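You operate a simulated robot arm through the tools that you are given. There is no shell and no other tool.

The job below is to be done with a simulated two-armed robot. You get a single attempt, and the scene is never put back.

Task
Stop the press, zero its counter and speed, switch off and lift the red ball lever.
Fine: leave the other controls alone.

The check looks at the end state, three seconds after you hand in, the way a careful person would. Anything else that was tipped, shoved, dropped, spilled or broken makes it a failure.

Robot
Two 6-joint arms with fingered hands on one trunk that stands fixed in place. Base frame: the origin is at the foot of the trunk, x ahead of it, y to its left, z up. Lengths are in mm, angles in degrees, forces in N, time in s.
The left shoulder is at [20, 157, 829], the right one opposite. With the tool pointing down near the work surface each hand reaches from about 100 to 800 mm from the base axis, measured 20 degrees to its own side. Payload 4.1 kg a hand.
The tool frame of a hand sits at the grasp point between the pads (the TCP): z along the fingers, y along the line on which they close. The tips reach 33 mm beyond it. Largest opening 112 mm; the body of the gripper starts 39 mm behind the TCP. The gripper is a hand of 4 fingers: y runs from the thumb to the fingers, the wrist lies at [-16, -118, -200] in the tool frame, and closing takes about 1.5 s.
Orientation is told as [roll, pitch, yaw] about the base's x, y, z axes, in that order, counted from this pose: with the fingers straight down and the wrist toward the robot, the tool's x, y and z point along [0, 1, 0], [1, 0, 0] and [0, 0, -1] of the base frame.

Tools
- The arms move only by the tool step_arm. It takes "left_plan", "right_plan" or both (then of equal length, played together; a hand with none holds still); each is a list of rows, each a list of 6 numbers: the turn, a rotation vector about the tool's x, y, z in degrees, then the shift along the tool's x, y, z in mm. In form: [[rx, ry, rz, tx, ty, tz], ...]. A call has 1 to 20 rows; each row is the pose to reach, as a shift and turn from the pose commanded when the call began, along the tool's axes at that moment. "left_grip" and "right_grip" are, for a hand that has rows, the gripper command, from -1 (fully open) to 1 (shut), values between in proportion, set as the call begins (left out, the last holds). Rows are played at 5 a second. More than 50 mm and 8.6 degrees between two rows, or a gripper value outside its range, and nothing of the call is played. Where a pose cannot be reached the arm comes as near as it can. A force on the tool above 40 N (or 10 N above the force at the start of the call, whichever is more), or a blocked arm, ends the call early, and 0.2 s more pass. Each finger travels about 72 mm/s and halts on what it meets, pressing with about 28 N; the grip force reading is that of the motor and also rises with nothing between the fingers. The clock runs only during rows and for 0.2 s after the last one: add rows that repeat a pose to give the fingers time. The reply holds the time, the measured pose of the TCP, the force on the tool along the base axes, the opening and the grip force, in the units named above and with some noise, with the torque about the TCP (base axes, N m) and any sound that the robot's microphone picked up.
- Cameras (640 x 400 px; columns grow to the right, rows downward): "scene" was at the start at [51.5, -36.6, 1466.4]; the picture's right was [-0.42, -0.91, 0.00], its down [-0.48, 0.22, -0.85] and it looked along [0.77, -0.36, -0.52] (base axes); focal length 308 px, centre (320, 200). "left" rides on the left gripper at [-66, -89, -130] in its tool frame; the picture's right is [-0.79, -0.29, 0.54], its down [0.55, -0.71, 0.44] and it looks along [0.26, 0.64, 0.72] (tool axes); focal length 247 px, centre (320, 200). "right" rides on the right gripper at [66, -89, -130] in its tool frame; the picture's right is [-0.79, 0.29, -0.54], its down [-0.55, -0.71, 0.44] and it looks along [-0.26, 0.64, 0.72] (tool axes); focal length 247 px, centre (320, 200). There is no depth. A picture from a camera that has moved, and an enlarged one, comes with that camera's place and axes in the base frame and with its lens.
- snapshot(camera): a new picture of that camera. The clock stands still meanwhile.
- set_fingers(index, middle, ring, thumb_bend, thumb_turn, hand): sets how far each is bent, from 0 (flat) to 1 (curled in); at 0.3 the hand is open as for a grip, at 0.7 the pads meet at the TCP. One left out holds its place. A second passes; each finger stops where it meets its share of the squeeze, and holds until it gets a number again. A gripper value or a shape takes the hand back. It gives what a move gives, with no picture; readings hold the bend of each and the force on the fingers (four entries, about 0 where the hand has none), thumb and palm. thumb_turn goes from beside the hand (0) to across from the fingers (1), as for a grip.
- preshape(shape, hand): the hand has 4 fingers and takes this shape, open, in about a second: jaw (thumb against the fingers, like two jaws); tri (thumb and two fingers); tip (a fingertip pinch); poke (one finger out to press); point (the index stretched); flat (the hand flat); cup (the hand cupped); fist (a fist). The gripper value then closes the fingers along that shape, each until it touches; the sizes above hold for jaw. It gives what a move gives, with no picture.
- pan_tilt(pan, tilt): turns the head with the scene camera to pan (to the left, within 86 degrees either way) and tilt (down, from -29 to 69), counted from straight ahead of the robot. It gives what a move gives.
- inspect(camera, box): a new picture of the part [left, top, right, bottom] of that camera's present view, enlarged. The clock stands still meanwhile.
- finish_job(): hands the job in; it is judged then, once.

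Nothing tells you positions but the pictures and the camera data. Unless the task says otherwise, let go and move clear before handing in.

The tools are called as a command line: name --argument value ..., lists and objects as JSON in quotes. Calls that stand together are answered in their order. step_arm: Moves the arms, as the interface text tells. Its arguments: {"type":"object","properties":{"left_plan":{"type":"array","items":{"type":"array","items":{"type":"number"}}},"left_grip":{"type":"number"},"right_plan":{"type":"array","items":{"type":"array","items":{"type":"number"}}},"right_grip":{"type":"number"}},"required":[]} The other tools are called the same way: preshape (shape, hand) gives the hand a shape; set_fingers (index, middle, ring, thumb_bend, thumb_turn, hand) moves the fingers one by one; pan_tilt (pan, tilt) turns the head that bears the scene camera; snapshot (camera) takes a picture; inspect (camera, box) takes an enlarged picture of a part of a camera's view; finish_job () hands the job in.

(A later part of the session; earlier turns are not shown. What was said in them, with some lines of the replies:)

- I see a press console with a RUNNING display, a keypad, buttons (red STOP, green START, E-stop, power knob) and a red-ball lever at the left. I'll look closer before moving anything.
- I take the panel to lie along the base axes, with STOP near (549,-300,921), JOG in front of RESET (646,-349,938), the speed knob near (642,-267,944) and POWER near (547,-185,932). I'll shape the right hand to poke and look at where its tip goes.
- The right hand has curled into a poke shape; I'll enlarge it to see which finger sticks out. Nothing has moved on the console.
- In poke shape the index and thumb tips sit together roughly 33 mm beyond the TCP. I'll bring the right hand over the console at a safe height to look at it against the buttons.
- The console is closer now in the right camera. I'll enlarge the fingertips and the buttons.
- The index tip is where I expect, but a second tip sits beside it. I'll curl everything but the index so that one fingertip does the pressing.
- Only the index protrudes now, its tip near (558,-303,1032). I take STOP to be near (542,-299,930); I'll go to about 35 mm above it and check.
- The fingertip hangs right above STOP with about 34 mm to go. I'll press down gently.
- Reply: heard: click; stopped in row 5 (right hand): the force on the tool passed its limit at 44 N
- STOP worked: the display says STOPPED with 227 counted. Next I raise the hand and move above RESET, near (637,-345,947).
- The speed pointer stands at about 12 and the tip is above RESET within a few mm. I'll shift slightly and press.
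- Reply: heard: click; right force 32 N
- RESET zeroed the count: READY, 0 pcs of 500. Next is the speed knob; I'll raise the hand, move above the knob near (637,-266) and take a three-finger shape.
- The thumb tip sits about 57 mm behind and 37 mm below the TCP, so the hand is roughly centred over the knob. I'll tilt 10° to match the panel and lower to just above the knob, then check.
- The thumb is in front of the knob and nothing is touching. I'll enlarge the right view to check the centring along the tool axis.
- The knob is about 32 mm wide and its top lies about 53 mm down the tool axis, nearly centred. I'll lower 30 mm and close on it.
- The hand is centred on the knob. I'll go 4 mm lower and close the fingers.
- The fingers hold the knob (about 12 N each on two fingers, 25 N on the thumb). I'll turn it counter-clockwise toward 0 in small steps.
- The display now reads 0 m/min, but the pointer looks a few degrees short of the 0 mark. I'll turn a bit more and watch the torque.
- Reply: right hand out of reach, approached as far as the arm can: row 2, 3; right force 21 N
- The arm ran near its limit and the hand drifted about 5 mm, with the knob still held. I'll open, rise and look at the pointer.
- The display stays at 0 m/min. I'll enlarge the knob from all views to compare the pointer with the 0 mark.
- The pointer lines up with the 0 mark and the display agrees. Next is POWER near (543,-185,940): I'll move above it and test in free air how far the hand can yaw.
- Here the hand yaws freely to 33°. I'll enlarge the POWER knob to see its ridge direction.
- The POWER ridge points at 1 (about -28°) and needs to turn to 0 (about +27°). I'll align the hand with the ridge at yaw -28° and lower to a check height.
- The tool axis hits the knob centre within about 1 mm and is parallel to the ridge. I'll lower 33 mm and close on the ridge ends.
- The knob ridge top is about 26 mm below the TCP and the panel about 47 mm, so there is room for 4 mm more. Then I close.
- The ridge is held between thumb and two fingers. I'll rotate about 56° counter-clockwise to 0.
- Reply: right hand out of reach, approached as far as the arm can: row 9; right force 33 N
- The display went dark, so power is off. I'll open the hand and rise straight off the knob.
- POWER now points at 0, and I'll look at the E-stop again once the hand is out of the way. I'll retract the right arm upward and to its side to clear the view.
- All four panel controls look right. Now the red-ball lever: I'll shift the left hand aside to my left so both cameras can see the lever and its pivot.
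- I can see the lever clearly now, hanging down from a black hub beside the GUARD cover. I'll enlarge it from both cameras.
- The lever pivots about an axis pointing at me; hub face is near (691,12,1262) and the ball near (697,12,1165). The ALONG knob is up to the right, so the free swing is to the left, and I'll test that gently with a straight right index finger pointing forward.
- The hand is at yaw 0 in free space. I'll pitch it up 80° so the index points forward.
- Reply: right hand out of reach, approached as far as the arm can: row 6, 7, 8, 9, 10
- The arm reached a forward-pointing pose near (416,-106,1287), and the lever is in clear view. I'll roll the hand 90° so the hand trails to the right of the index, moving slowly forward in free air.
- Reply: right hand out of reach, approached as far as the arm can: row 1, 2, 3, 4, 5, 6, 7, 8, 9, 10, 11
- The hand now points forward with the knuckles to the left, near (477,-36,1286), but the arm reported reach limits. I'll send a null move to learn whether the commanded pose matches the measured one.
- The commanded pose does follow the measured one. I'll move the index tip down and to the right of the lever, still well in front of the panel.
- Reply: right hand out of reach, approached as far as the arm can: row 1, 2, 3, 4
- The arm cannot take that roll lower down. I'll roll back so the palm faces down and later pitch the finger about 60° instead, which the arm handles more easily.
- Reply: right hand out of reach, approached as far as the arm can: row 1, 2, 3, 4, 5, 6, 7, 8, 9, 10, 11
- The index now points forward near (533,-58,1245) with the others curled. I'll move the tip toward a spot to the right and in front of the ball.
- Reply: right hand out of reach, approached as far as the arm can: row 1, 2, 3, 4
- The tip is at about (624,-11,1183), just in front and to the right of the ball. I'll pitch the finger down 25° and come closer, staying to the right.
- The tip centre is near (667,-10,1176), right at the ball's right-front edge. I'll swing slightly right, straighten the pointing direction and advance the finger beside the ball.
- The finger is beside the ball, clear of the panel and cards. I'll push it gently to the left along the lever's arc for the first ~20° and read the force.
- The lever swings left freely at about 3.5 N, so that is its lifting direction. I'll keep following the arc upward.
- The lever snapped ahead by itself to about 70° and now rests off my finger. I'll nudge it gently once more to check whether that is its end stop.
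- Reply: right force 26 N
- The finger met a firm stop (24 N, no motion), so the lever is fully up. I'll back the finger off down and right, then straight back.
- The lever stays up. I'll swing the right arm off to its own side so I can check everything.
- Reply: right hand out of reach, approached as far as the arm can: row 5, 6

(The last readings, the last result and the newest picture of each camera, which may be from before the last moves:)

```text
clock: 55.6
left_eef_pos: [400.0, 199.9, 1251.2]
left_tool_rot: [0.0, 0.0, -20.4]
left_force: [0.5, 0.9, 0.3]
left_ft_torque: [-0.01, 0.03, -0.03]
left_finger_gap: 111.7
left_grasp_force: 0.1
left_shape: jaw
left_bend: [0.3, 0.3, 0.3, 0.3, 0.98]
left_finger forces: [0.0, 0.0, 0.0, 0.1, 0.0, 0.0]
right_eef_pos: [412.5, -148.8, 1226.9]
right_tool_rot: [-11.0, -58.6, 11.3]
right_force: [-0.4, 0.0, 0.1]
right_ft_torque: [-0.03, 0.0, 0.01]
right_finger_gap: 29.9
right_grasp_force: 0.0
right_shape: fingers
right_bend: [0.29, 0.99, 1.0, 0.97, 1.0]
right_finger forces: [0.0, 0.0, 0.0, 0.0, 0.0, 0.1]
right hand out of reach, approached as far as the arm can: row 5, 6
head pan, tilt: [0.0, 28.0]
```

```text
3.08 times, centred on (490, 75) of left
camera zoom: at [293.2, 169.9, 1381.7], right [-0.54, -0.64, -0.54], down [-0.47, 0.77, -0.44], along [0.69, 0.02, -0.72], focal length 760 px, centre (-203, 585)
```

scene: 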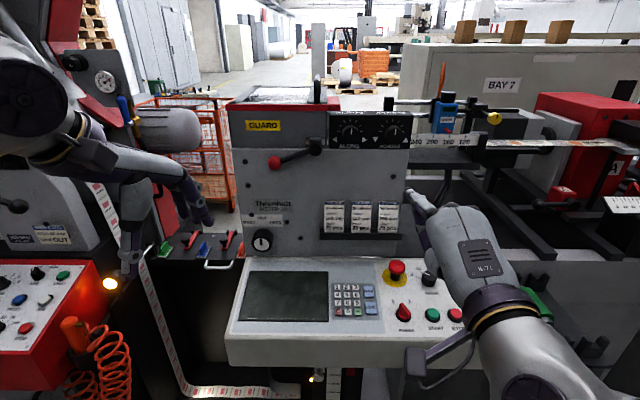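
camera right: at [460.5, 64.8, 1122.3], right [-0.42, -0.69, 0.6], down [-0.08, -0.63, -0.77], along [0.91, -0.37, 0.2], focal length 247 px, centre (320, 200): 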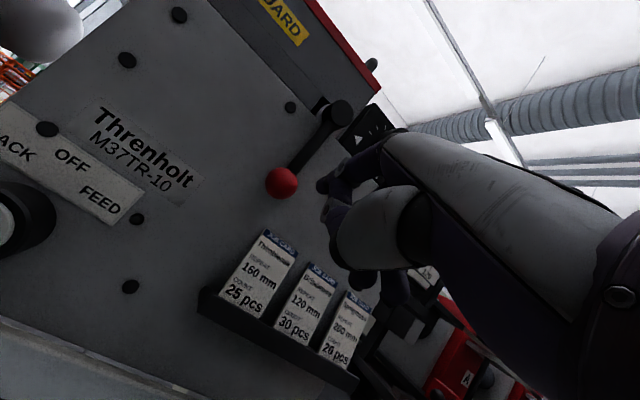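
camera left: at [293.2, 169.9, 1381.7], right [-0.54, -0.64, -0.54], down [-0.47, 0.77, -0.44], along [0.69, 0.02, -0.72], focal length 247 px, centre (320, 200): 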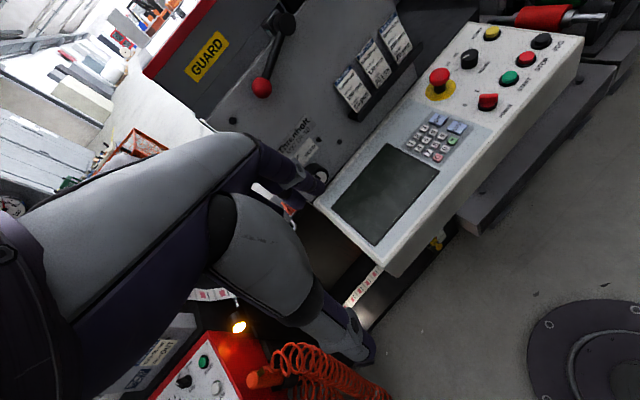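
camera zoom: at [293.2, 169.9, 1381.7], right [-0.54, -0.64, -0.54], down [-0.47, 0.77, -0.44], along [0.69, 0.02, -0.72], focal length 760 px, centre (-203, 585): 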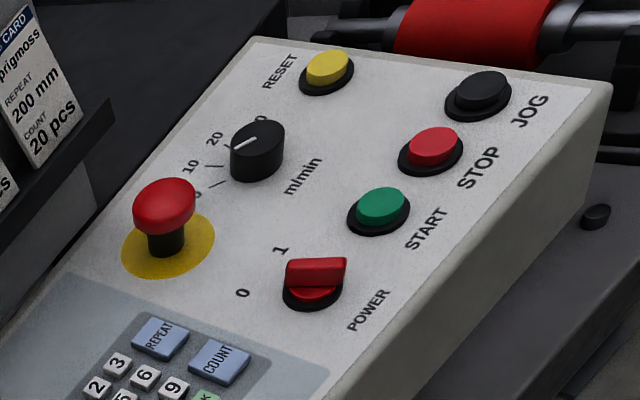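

Final check: the lever is up on its stop, POWER points at 0, and the speed knob is at 0. The count was reset to 0 before the display went dark. The other controls look unchanged and both hands are clear, so I'm handing in.

finish_job

```text
The job is handed in.
```

The press is stopped and switched off, and the red ball lever is lifted. I've handed the job in, but no verdict has come back yet.

- **Stop:** I pressed STOP once and the display changed from RUNNING to STOPPED, at 227 pieces.
- **Counter:** I pressed RESET and the display read READY, 0 pcs of 500.
- **Speed:** I turned the m/min knob to the 0 mark and the display read 0 m/min. The pointer may sit a few degrees past the mark.
- **Power:** I turned the switch from 1 to 0 and the display went dark.
- **Red ball lever:** It swings up to the left. Partway up it snapped to about 70° from hanging. A further push of about 24 N didn't move it, so I took that as its upper stop.

In the last pictures the other controls on the press looked as they did at the start. Both hands were clear of the machine.
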